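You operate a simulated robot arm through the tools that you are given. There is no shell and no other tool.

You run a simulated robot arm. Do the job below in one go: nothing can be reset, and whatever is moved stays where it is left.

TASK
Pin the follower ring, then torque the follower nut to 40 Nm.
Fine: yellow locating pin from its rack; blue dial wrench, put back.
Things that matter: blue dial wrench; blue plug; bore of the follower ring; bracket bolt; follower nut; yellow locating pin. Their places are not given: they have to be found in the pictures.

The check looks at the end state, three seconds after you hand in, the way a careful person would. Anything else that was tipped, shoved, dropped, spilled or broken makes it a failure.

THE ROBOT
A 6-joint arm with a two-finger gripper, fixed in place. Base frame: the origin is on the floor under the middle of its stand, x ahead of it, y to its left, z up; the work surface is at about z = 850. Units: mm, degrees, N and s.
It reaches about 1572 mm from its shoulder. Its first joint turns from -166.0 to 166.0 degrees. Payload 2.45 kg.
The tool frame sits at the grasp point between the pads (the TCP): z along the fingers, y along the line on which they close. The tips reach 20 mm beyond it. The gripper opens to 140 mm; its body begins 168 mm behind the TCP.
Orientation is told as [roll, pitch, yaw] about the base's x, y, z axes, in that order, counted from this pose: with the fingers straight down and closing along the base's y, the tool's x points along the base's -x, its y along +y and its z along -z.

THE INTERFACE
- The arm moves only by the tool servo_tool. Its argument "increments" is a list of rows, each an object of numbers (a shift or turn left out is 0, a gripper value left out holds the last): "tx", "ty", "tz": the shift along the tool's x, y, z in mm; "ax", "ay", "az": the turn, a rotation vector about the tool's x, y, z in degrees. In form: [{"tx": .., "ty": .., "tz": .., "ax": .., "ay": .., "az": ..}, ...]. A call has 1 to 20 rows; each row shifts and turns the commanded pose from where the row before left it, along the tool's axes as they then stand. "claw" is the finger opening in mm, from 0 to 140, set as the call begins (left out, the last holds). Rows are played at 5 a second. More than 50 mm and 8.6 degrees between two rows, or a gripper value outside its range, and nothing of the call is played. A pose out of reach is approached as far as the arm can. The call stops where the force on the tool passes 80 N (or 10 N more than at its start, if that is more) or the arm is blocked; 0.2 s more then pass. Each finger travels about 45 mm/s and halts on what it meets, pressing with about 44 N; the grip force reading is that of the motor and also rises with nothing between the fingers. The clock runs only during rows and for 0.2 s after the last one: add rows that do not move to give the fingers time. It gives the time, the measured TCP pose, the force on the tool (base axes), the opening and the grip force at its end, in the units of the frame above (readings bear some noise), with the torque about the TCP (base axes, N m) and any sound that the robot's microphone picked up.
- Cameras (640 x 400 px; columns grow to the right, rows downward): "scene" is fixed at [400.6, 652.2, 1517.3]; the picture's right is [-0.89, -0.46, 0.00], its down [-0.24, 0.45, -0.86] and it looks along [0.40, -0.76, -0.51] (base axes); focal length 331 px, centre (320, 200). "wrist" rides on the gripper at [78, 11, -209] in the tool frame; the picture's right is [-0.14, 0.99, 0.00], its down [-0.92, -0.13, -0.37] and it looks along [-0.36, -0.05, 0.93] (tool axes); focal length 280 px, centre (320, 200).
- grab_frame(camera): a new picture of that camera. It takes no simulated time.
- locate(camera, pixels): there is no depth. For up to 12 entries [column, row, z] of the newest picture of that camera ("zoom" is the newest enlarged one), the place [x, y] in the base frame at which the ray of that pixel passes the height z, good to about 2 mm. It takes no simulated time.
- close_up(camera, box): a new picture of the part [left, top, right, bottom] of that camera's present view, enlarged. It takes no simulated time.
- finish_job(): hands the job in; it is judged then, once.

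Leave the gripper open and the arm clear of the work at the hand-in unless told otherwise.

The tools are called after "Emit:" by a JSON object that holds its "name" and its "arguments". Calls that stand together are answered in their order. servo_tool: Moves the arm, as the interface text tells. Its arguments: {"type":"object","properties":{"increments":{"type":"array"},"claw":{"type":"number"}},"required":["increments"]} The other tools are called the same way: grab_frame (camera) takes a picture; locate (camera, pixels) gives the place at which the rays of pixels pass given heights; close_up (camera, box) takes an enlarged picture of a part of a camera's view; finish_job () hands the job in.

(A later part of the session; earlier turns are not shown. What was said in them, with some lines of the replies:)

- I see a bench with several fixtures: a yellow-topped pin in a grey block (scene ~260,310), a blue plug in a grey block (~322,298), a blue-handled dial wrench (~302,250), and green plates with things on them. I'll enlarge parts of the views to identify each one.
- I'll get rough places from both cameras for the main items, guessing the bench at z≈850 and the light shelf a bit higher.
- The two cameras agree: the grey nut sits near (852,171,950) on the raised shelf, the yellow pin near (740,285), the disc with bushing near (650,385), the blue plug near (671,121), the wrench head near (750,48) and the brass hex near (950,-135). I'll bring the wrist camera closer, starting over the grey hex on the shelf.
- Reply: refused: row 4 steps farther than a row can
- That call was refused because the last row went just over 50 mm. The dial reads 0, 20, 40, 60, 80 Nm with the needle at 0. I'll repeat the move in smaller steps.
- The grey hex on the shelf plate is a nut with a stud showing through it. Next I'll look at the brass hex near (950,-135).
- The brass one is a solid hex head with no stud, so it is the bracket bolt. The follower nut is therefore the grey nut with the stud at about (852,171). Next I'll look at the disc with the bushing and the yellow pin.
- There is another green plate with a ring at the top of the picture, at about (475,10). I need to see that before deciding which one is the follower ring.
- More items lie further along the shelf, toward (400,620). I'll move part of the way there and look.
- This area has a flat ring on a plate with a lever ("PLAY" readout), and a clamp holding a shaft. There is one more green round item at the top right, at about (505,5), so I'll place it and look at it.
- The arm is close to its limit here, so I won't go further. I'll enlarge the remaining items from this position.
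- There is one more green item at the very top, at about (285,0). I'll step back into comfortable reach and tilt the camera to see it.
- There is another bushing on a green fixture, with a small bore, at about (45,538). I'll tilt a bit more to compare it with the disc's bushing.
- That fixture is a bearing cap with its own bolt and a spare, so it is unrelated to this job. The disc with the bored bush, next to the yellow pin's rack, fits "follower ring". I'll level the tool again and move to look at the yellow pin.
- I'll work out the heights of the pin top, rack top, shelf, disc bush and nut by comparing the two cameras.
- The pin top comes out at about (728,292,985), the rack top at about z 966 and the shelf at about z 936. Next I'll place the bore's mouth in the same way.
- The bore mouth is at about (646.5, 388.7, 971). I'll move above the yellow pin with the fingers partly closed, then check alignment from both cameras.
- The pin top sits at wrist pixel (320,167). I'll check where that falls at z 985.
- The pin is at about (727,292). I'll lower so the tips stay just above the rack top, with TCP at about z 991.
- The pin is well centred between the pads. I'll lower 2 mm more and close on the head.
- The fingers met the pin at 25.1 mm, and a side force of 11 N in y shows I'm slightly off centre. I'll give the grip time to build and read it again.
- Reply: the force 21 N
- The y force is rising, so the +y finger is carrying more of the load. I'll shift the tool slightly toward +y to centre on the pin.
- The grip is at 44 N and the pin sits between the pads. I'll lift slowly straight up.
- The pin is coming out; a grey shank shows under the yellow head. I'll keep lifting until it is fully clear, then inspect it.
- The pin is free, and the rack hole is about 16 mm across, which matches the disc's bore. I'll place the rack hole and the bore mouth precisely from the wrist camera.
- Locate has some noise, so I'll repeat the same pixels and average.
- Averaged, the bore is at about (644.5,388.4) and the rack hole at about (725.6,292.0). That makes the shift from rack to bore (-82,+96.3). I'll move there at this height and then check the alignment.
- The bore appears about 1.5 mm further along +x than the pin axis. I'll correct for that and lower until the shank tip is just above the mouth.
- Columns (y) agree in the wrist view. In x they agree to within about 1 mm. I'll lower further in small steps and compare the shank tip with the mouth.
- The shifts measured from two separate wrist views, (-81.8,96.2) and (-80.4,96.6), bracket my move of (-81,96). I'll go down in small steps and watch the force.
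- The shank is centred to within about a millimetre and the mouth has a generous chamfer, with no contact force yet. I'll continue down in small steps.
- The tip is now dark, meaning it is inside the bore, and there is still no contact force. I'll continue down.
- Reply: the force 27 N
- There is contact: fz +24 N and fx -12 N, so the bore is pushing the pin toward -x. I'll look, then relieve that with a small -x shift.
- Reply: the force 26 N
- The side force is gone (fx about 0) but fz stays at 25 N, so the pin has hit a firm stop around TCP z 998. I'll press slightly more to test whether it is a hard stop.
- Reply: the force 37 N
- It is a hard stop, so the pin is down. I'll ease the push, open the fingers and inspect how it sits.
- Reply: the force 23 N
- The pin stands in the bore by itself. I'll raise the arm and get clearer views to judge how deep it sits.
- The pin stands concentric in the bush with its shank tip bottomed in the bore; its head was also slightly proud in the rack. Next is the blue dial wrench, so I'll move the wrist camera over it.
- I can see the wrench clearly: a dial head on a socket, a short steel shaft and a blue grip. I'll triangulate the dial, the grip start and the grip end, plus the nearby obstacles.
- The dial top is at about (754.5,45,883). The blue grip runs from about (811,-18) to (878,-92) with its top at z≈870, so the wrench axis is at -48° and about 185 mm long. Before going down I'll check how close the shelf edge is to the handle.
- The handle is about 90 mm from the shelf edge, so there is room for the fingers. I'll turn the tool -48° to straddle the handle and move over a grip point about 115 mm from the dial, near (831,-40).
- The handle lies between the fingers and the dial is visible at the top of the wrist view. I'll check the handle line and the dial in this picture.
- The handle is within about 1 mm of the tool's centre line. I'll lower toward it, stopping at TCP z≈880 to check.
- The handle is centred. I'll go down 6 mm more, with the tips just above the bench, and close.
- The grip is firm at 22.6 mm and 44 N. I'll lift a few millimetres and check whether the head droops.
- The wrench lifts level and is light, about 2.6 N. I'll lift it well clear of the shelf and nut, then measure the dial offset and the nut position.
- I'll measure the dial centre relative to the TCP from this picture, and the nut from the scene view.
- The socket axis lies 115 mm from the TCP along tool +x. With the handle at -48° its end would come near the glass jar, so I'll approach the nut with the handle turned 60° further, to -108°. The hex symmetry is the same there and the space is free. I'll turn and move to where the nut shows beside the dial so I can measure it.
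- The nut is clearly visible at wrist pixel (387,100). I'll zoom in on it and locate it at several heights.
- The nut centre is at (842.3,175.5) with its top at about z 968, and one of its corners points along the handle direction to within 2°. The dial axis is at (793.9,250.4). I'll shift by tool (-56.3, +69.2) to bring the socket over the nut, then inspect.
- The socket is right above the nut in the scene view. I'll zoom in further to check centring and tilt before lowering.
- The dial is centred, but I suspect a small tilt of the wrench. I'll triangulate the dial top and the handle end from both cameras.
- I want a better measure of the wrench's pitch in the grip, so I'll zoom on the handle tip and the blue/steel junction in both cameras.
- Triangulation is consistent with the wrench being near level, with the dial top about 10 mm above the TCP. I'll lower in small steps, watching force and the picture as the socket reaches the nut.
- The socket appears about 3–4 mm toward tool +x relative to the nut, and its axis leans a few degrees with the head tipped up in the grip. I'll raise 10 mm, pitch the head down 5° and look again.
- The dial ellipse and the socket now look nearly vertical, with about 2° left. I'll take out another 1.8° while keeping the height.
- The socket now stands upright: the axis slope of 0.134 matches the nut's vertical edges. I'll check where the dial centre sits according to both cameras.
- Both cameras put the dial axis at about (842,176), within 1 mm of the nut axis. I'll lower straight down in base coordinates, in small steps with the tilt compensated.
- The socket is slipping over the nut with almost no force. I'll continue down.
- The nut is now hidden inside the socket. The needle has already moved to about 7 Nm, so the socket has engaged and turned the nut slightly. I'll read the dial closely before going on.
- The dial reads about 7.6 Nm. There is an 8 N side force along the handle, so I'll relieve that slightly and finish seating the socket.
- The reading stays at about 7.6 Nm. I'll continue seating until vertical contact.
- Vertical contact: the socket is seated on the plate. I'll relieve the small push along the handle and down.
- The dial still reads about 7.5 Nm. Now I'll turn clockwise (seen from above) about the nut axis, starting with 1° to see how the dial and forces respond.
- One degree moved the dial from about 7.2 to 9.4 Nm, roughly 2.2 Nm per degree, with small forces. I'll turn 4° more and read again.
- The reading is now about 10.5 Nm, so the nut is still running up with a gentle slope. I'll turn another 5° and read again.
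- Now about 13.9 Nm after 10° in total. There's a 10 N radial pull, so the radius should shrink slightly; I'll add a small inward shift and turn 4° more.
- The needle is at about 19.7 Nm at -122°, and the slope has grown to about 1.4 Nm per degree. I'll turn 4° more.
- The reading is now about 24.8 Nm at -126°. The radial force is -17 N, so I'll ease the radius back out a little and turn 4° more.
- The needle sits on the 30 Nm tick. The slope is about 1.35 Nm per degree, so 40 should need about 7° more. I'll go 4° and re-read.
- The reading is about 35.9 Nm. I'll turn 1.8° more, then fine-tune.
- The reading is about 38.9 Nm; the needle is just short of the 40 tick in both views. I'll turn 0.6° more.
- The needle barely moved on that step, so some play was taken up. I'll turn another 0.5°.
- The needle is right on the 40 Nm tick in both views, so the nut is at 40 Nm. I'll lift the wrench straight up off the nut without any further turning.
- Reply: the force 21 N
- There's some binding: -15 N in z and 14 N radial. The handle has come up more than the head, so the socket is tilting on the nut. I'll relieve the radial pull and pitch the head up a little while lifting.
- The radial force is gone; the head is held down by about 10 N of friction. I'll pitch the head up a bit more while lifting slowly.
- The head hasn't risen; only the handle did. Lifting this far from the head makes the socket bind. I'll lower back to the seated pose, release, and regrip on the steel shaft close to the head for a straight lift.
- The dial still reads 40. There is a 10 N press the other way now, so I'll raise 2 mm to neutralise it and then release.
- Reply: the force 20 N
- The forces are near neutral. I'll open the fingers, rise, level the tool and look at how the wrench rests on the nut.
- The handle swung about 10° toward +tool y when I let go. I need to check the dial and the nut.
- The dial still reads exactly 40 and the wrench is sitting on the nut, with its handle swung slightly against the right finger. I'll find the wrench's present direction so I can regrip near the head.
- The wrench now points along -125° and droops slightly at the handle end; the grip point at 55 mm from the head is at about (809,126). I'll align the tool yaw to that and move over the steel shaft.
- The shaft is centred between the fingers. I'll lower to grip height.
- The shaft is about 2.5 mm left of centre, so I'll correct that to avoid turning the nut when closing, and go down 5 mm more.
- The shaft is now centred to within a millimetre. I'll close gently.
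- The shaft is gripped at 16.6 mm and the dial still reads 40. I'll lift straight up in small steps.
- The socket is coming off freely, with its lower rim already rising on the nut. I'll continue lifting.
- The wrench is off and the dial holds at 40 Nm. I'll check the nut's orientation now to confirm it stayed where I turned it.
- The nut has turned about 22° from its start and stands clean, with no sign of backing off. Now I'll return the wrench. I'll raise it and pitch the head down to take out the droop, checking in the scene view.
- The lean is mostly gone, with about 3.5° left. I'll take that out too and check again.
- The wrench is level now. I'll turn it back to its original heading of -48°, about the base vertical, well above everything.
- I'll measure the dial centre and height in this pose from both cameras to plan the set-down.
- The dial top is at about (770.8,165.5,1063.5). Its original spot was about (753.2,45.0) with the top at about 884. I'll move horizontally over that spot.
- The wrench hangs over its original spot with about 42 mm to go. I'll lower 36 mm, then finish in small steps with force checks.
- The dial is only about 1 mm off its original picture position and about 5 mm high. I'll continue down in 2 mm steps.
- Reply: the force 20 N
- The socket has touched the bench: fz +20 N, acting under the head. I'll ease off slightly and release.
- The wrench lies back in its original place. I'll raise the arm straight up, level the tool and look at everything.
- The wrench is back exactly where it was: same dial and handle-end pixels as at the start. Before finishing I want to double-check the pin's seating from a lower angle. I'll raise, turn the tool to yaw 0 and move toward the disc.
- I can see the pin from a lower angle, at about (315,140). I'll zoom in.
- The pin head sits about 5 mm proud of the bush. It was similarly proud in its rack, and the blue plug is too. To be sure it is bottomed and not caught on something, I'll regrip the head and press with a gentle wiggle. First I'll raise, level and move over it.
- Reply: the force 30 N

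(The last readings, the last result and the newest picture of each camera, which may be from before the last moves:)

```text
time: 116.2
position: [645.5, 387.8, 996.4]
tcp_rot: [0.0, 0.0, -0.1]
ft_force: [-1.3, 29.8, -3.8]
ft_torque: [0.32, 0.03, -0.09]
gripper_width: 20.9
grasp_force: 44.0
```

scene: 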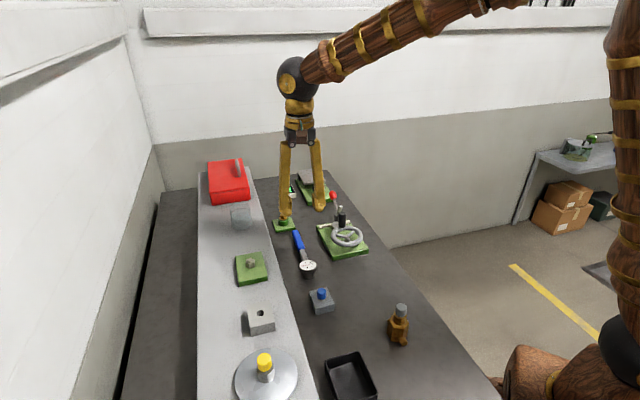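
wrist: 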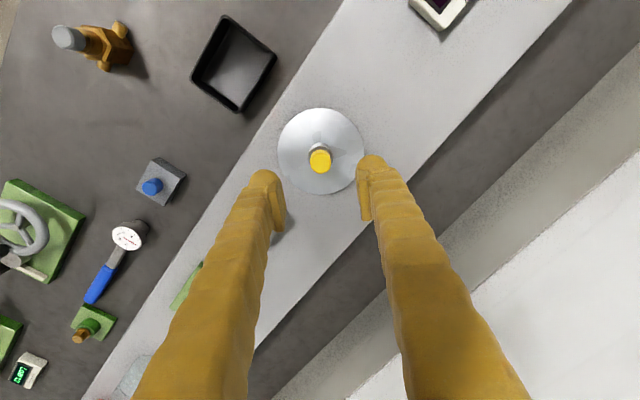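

The y force is 30 N, so I'll centre by shifting +y.

Emit:
{"name": "servo_tool", "arguments": {"increments": [{"ty": 0.6}, {"ty": 0.6}, {}], "claw": 10}}

```text
time: 117.0
position: [646.7, 389.9, 998.3]
tcp_rot: [0.0, 0.0, 0.0]
ft_force: [6.6, 9.6, -1.3]
ft_torque: [0.04, -0.1, -0.05]
gripper_width: 20.8
grasp_force: 44.3
```

Emit:
{"name": "servo_tool", "arguments": {"increments": [{"tx": -0.3, "ty": 0.5}, {}], "claw": 10}}

Emit:
{"name": "servo_tool", "arguments": {"increments": [{"tz": 0.5}, {"tz": 0.5}, {}], "claw": 10}}

```text
time: 117.6
position: [645.2, 388.0, 995.9]
tcp_rot: [-0.1, 0.1, -0.1]
ft_force: [4.6, -9.3, 2.9]
ft_torque: [-0.2, -0.08, -0.04]
gripper_width: 20.8
grasp_force: 43.9
```

```text
time: 118.4
position: [646.0, 388.4, 995.9]
tcp_rot: [0.1, 0.0, -0.1]
ft_force: [-6.6, -25.3, 31.2]
ft_torque: [-0.37, 0.17, 0.02]
gripper_width: 20.9
grasp_force: 43.9
```

Pressing 1 mm gives fz 31 N right away, but also fy -25 N. That suggests the tip may be resting on a sloped edge. I'll ease toward -y while keeping light downward pressure and see if it drops.

Emit:
{"name": "servo_tool", "arguments": {"increments": [{"ty": -0.5}, {}], "claw": 10}}

Emit:
{"name": "servo_tool", "arguments": {"increments": [{"ty": -0.5}, {}], "claw": 10}}

Emit:
{"name": "servo_tool", "arguments": {"increments": [{"ty": -0.5, "tx": 0.3}, {}], "claw": 10}}

```text
time: 119.0
position: [644.2, 388.8, 996.9]
tcp_rot: [0.1, -0.1, 0.0]
ft_force: [-6.0, -20.4, 35.0]
ft_torque: [-0.32, 0.18, 0.02]
gripper_width: 20.6
grasp_force: 44.0
```

```text
time: 119.6
position: [644.5, 389.1, 995.3]
tcp_rot: [0.0, 0.0, -0.1]
ft_force: [-2.2, -14.2, 33.1]
ft_torque: [-0.17, 0.14, -0.02]
gripper_width: 20.9
grasp_force: 43.9
```

```text
time: 120.2
position: [646.0, 389.2, 995.8]
tcp_rot: [0.0, 0.1, -0.2]
ft_force: [5.2, -1.9, 32.6]
ft_torque: [0.02, 0.01, -0.09]
gripper_width: 20.8
grasp_force: 44.0
```

fz stays at about 33 N while the side force goes to zero, so the pin is resting flat on a hard floor. I'll also check that it isn't the fingertips touching the bush.

Emit:
{"name": "close_up", "arguments": {"camera": "scene", "box": [236, 330, 300, 390]}}

Emit:
{"name": "close_up", "arguments": {"camera": "wrist", "box": [285, 145, 355, 215]}}

```text
6.67 times, centred on (268, 360) of scene
```

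zoom: 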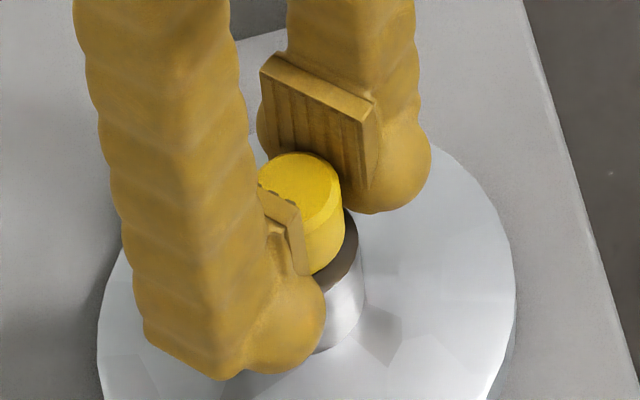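

```text
5.71 times, centred on (320, 180) of wrist
```

zoom: 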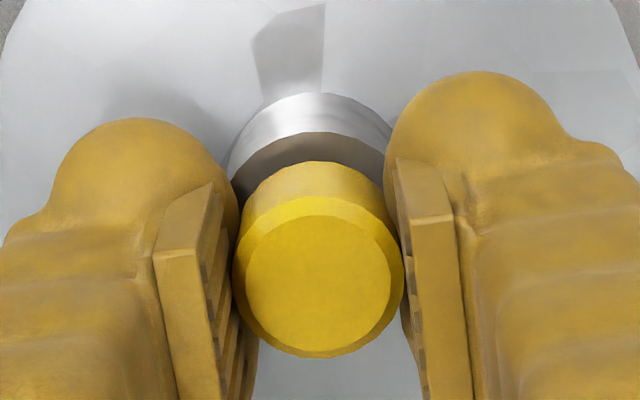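

In this view the rounded fingertips are very close to the bush edge, so the "hard stop" could have been the fingers and not the pin. To tell them apart, I'll regrip 6 mm higher on the head and press again.

Emit:
{"name": "servo_tool", "arguments": {"increments": [{"tz": -1}, {}, {}, {}], "claw": 45}}

Emit:
{"name": "servo_tool", "arguments": {"increments": [{"tz": -3}, {"tz": -3}, {}], "claw": 45}}

Emit:
{"name": "servo_tool", "arguments": {"increments": [{}, {}, {}, {}, {}, {}], "claw": 10}}

```text
time: 121.2
position: [645.0, 388.4, 996.9]
tcp_rot: [0.0, 0.1, -0.2]
ft_force: [0.0, -0.1, 0.4]
ft_torque: [0.0, -0.01, 0.02]
gripper_width: 44.8
grasp_force: 0.1
```

```text
time: 122.0
position: [645.2, 388.8, 1002.6]
tcp_rot: [0.0, 0.0, -0.2]
ft_force: [-0.3, -0.7, -0.1]
ft_torque: [-0.01, -0.01, 0.03]
gripper_width: 44.9
grasp_force: 0.1
```

```text
time: 123.4
position: [646.3, 389.0, 1002.4]
tcp_rot: [0.1, 0.0, -0.1]
ft_force: [-0.2, 12.1, -0.2]
ft_torque: [0.16, 0.02, -0.04]
gripper_width: 21.1
grasp_force: 44.0
```

Gripped again 6 mm higher. I'll press down in 1 mm steps and read the force.

Emit:
{"name": "servo_tool", "arguments": {"increments": [{"ty": 0.4, "tz": 0.5}, {"tz": 0.5}, {}], "claw": 10}}

Emit:
{"name": "servo_tool", "arguments": {"increments": [{"tz": 0.5}, {"tz": 0.5}, {}], "claw": 10}}

```text
time: 124.2
position: [645.9, 388.2, 1003.5]
tcp_rot: [0.1, 0.0, -0.1]
ft_force: [-1.2, 8.6, 20.5]
ft_torque: [0.1, 0.09, -0.05]
gripper_width: 20.8
grasp_force: 43.4
```

```text
time: 125.0
position: [646.4, 388.1, 1002.2]
tcp_rot: [0.1, 0.0, -0.1]
ft_force: [-1.0, 7.4, 36.8]
ft_torque: [0.1, 0.12, -0.08]
gripper_width: 21.3
grasp_force: 44.1
```

The resistance starts immediately at the higher grip too, so it is the pin itself bottomed on the bore floor and not the fingers. It is fully down. I'll release gently and withdraw.

Emit:
{"name": "servo_tool", "arguments": {"increments": [{"tz": -1.3}, {}], "claw": 10}}

Emit:
{"name": "servo_tool", "arguments": {"increments": [{}, {}, {}, {}], "claw": 50}}

Emit:
{"name": "servo_tool", "arguments": {"increments": [{"tz": -10}, {"tz": -25}, {"tz": -40}, {"tz": -40}, {"tz": -40}, {"tz": -40}, {}], "claw": 80}}

Emit:
{"name": "grab_frame", "arguments": {"camera": "scene"}}

Emit:
{"name": "grab_frame", "arguments": {"camera": "wrist"}}

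```text
time: 125.6
position: [646.3, 388.6, 1002.5]
tcp_rot: [0.0, 0.1, -0.2]
ft_force: [8.1, 12.4, 7.4]
ft_torque: [0.23, -0.16, -0.07]
gripper_width: 20.9
grasp_force: 44.1
```

```text
time: 126.6
position: [645.4, 388.9, 1002.3]
tcp_rot: [-0.1, 0.1, -0.1]
ft_force: [-0.7, -0.5, -0.9]
ft_torque: [0.01, 0.01, 0.01]
gripper_width: 50.0
grasp_force: 0.1
```

```text
time: 128.2
position: [645.3, 387.8, 1197.4]
tcp_rot: [0.0, 0.0, -0.1]
ft_force: [0.0, 0.5, 0.6]
ft_torque: [-0.01, -0.02, 0.02]
gripper_width: 79.8
grasp_force: 0.1
```

```text
taken
```

scene: 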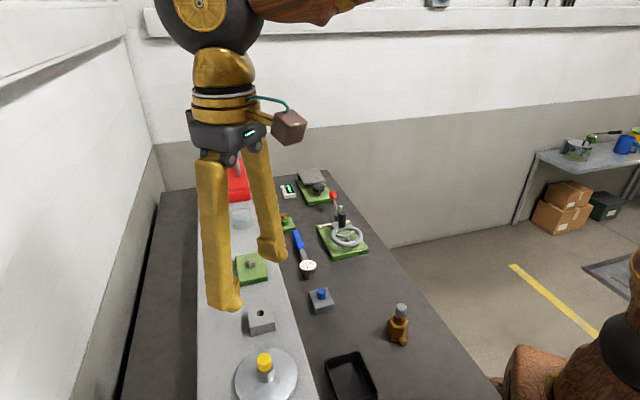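

```text
taken
```

wrist: 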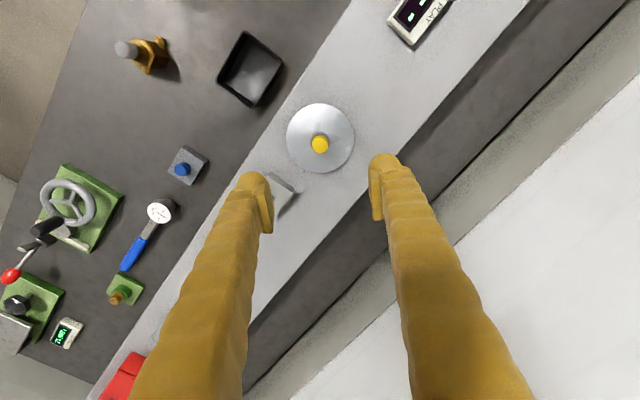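

Everything is in place: the pin in the ring's bore, the wrench back, the disc, rack and other items unmoved. I'll move the arm clear toward its starting pose with the gripper open and take a last look.

Emit:
{"name": "servo_tool", "arguments": {"increments": [{"tz": -40}, {"tz": -40}, {"tx": 3, "ty": -40}, {"tx": 3, "ty": -40}, {"tx": 3, "ty": -40}, {"tx": 3, "ty": -40}, {"tx": 3, "ty": -40}, {"tx": 3, "ty": -40}, {}, {}], "claw": 140}}

Emit:
{"name": "grab_frame", "arguments": {"camera": "scene"}}

Emit:
{"name": "close_up", "arguments": {"camera": "scene", "box": [200, 240, 350, 400]}}

Emit:
{"name": "close_up", "arguments": {"camera": "wrist", "box": [180, 60, 500, 300]}}

```text
time: 130.4
position: [626.3, 147.8, 1275.8]
tcp_rot: [0.1, 0.0, -0.1]
ft_force: [-0.1, 0.6, -0.5]
ft_torque: [-0.01, -0.03, 0.03]
gripper_width: 140.2
grasp_force: 0.1
```

```text
taken
```

scene: 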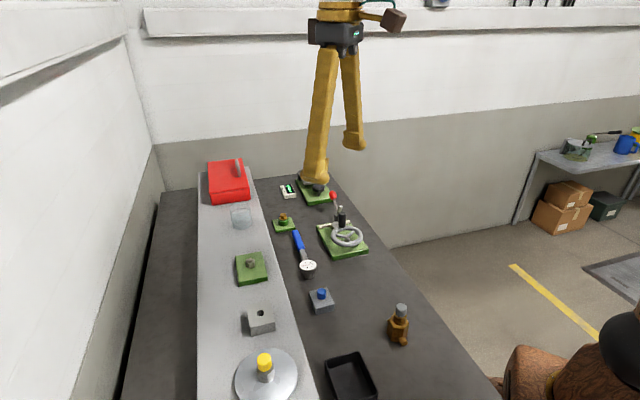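

```text
2.50 times, centred on (275, 320) of scene
```

zoom: 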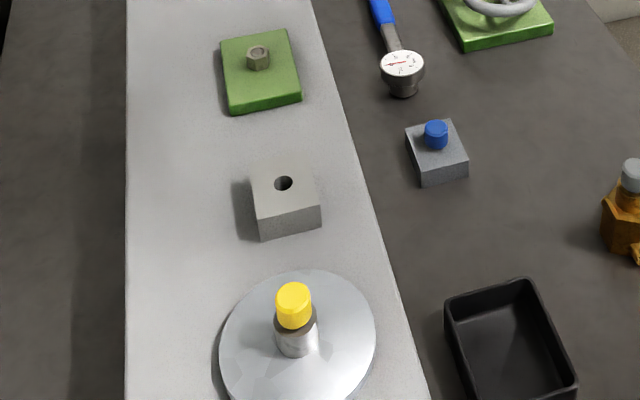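

```text
1.67 times, centred on (340, 180) of wrist
```

zoom: 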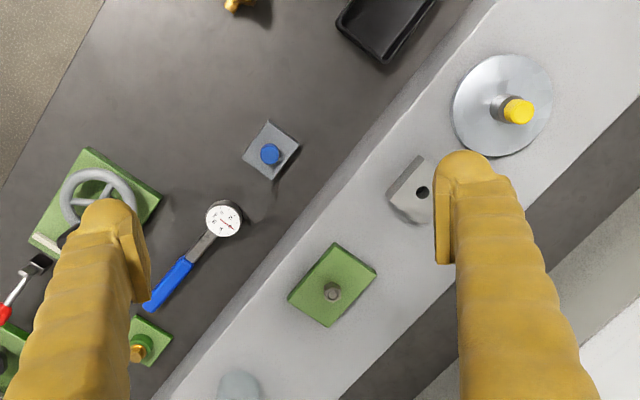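

The final views match the start apart from the intended changes. The yellow pin stands in the follower ring's bore, the follower nut was torqued until the dial read 40 Nm, and the blue wrench is back in its place. The blue plug, bracket bolt and everything else are untouched. The gripper is open and the arm is clear, so I'm handing in.

Emit:
{"name": "finish_job", "arguments": {}}

```text
The job is handed in.
```

The follower ring is pinned and the follower nut is torqued to 40 Nm. The job is handed in, but I haven't seen the check's result.

- **Pin:** The yellow locating pin is in the ring's bore, pressed down until it met a hard stop. Its head stands about 5 mm above the bush; it also stood slightly proud in its rack. I gripped it again 6 mm higher and pressed, to confirm the pin itself was bottomed and not the fingertips touching the bush.
- **Torque:** I turned the nut until the needle sat on the 40 Nm mark in both camera views. The dial holds its reading, so 40 is the highest torque reached.
- **Handle swing:** When I let go of the wrench, its handle swung back about 12°. Most of that looked like play in the socket, and the nut seemed to stay put. I could not re-measure its torque after that.
- **Which parts:** Nothing on the bench was labelled. I took the grey nut on the stud as the follower nut, the brass hex as the bracket bolt, and the disc with the bored bush as the follower ring.
- **Wrench and surroundings:** The blue dial wrench is back in its original position. In the final pictures I saw nothing else moved. The arm is clear with the gripper open.
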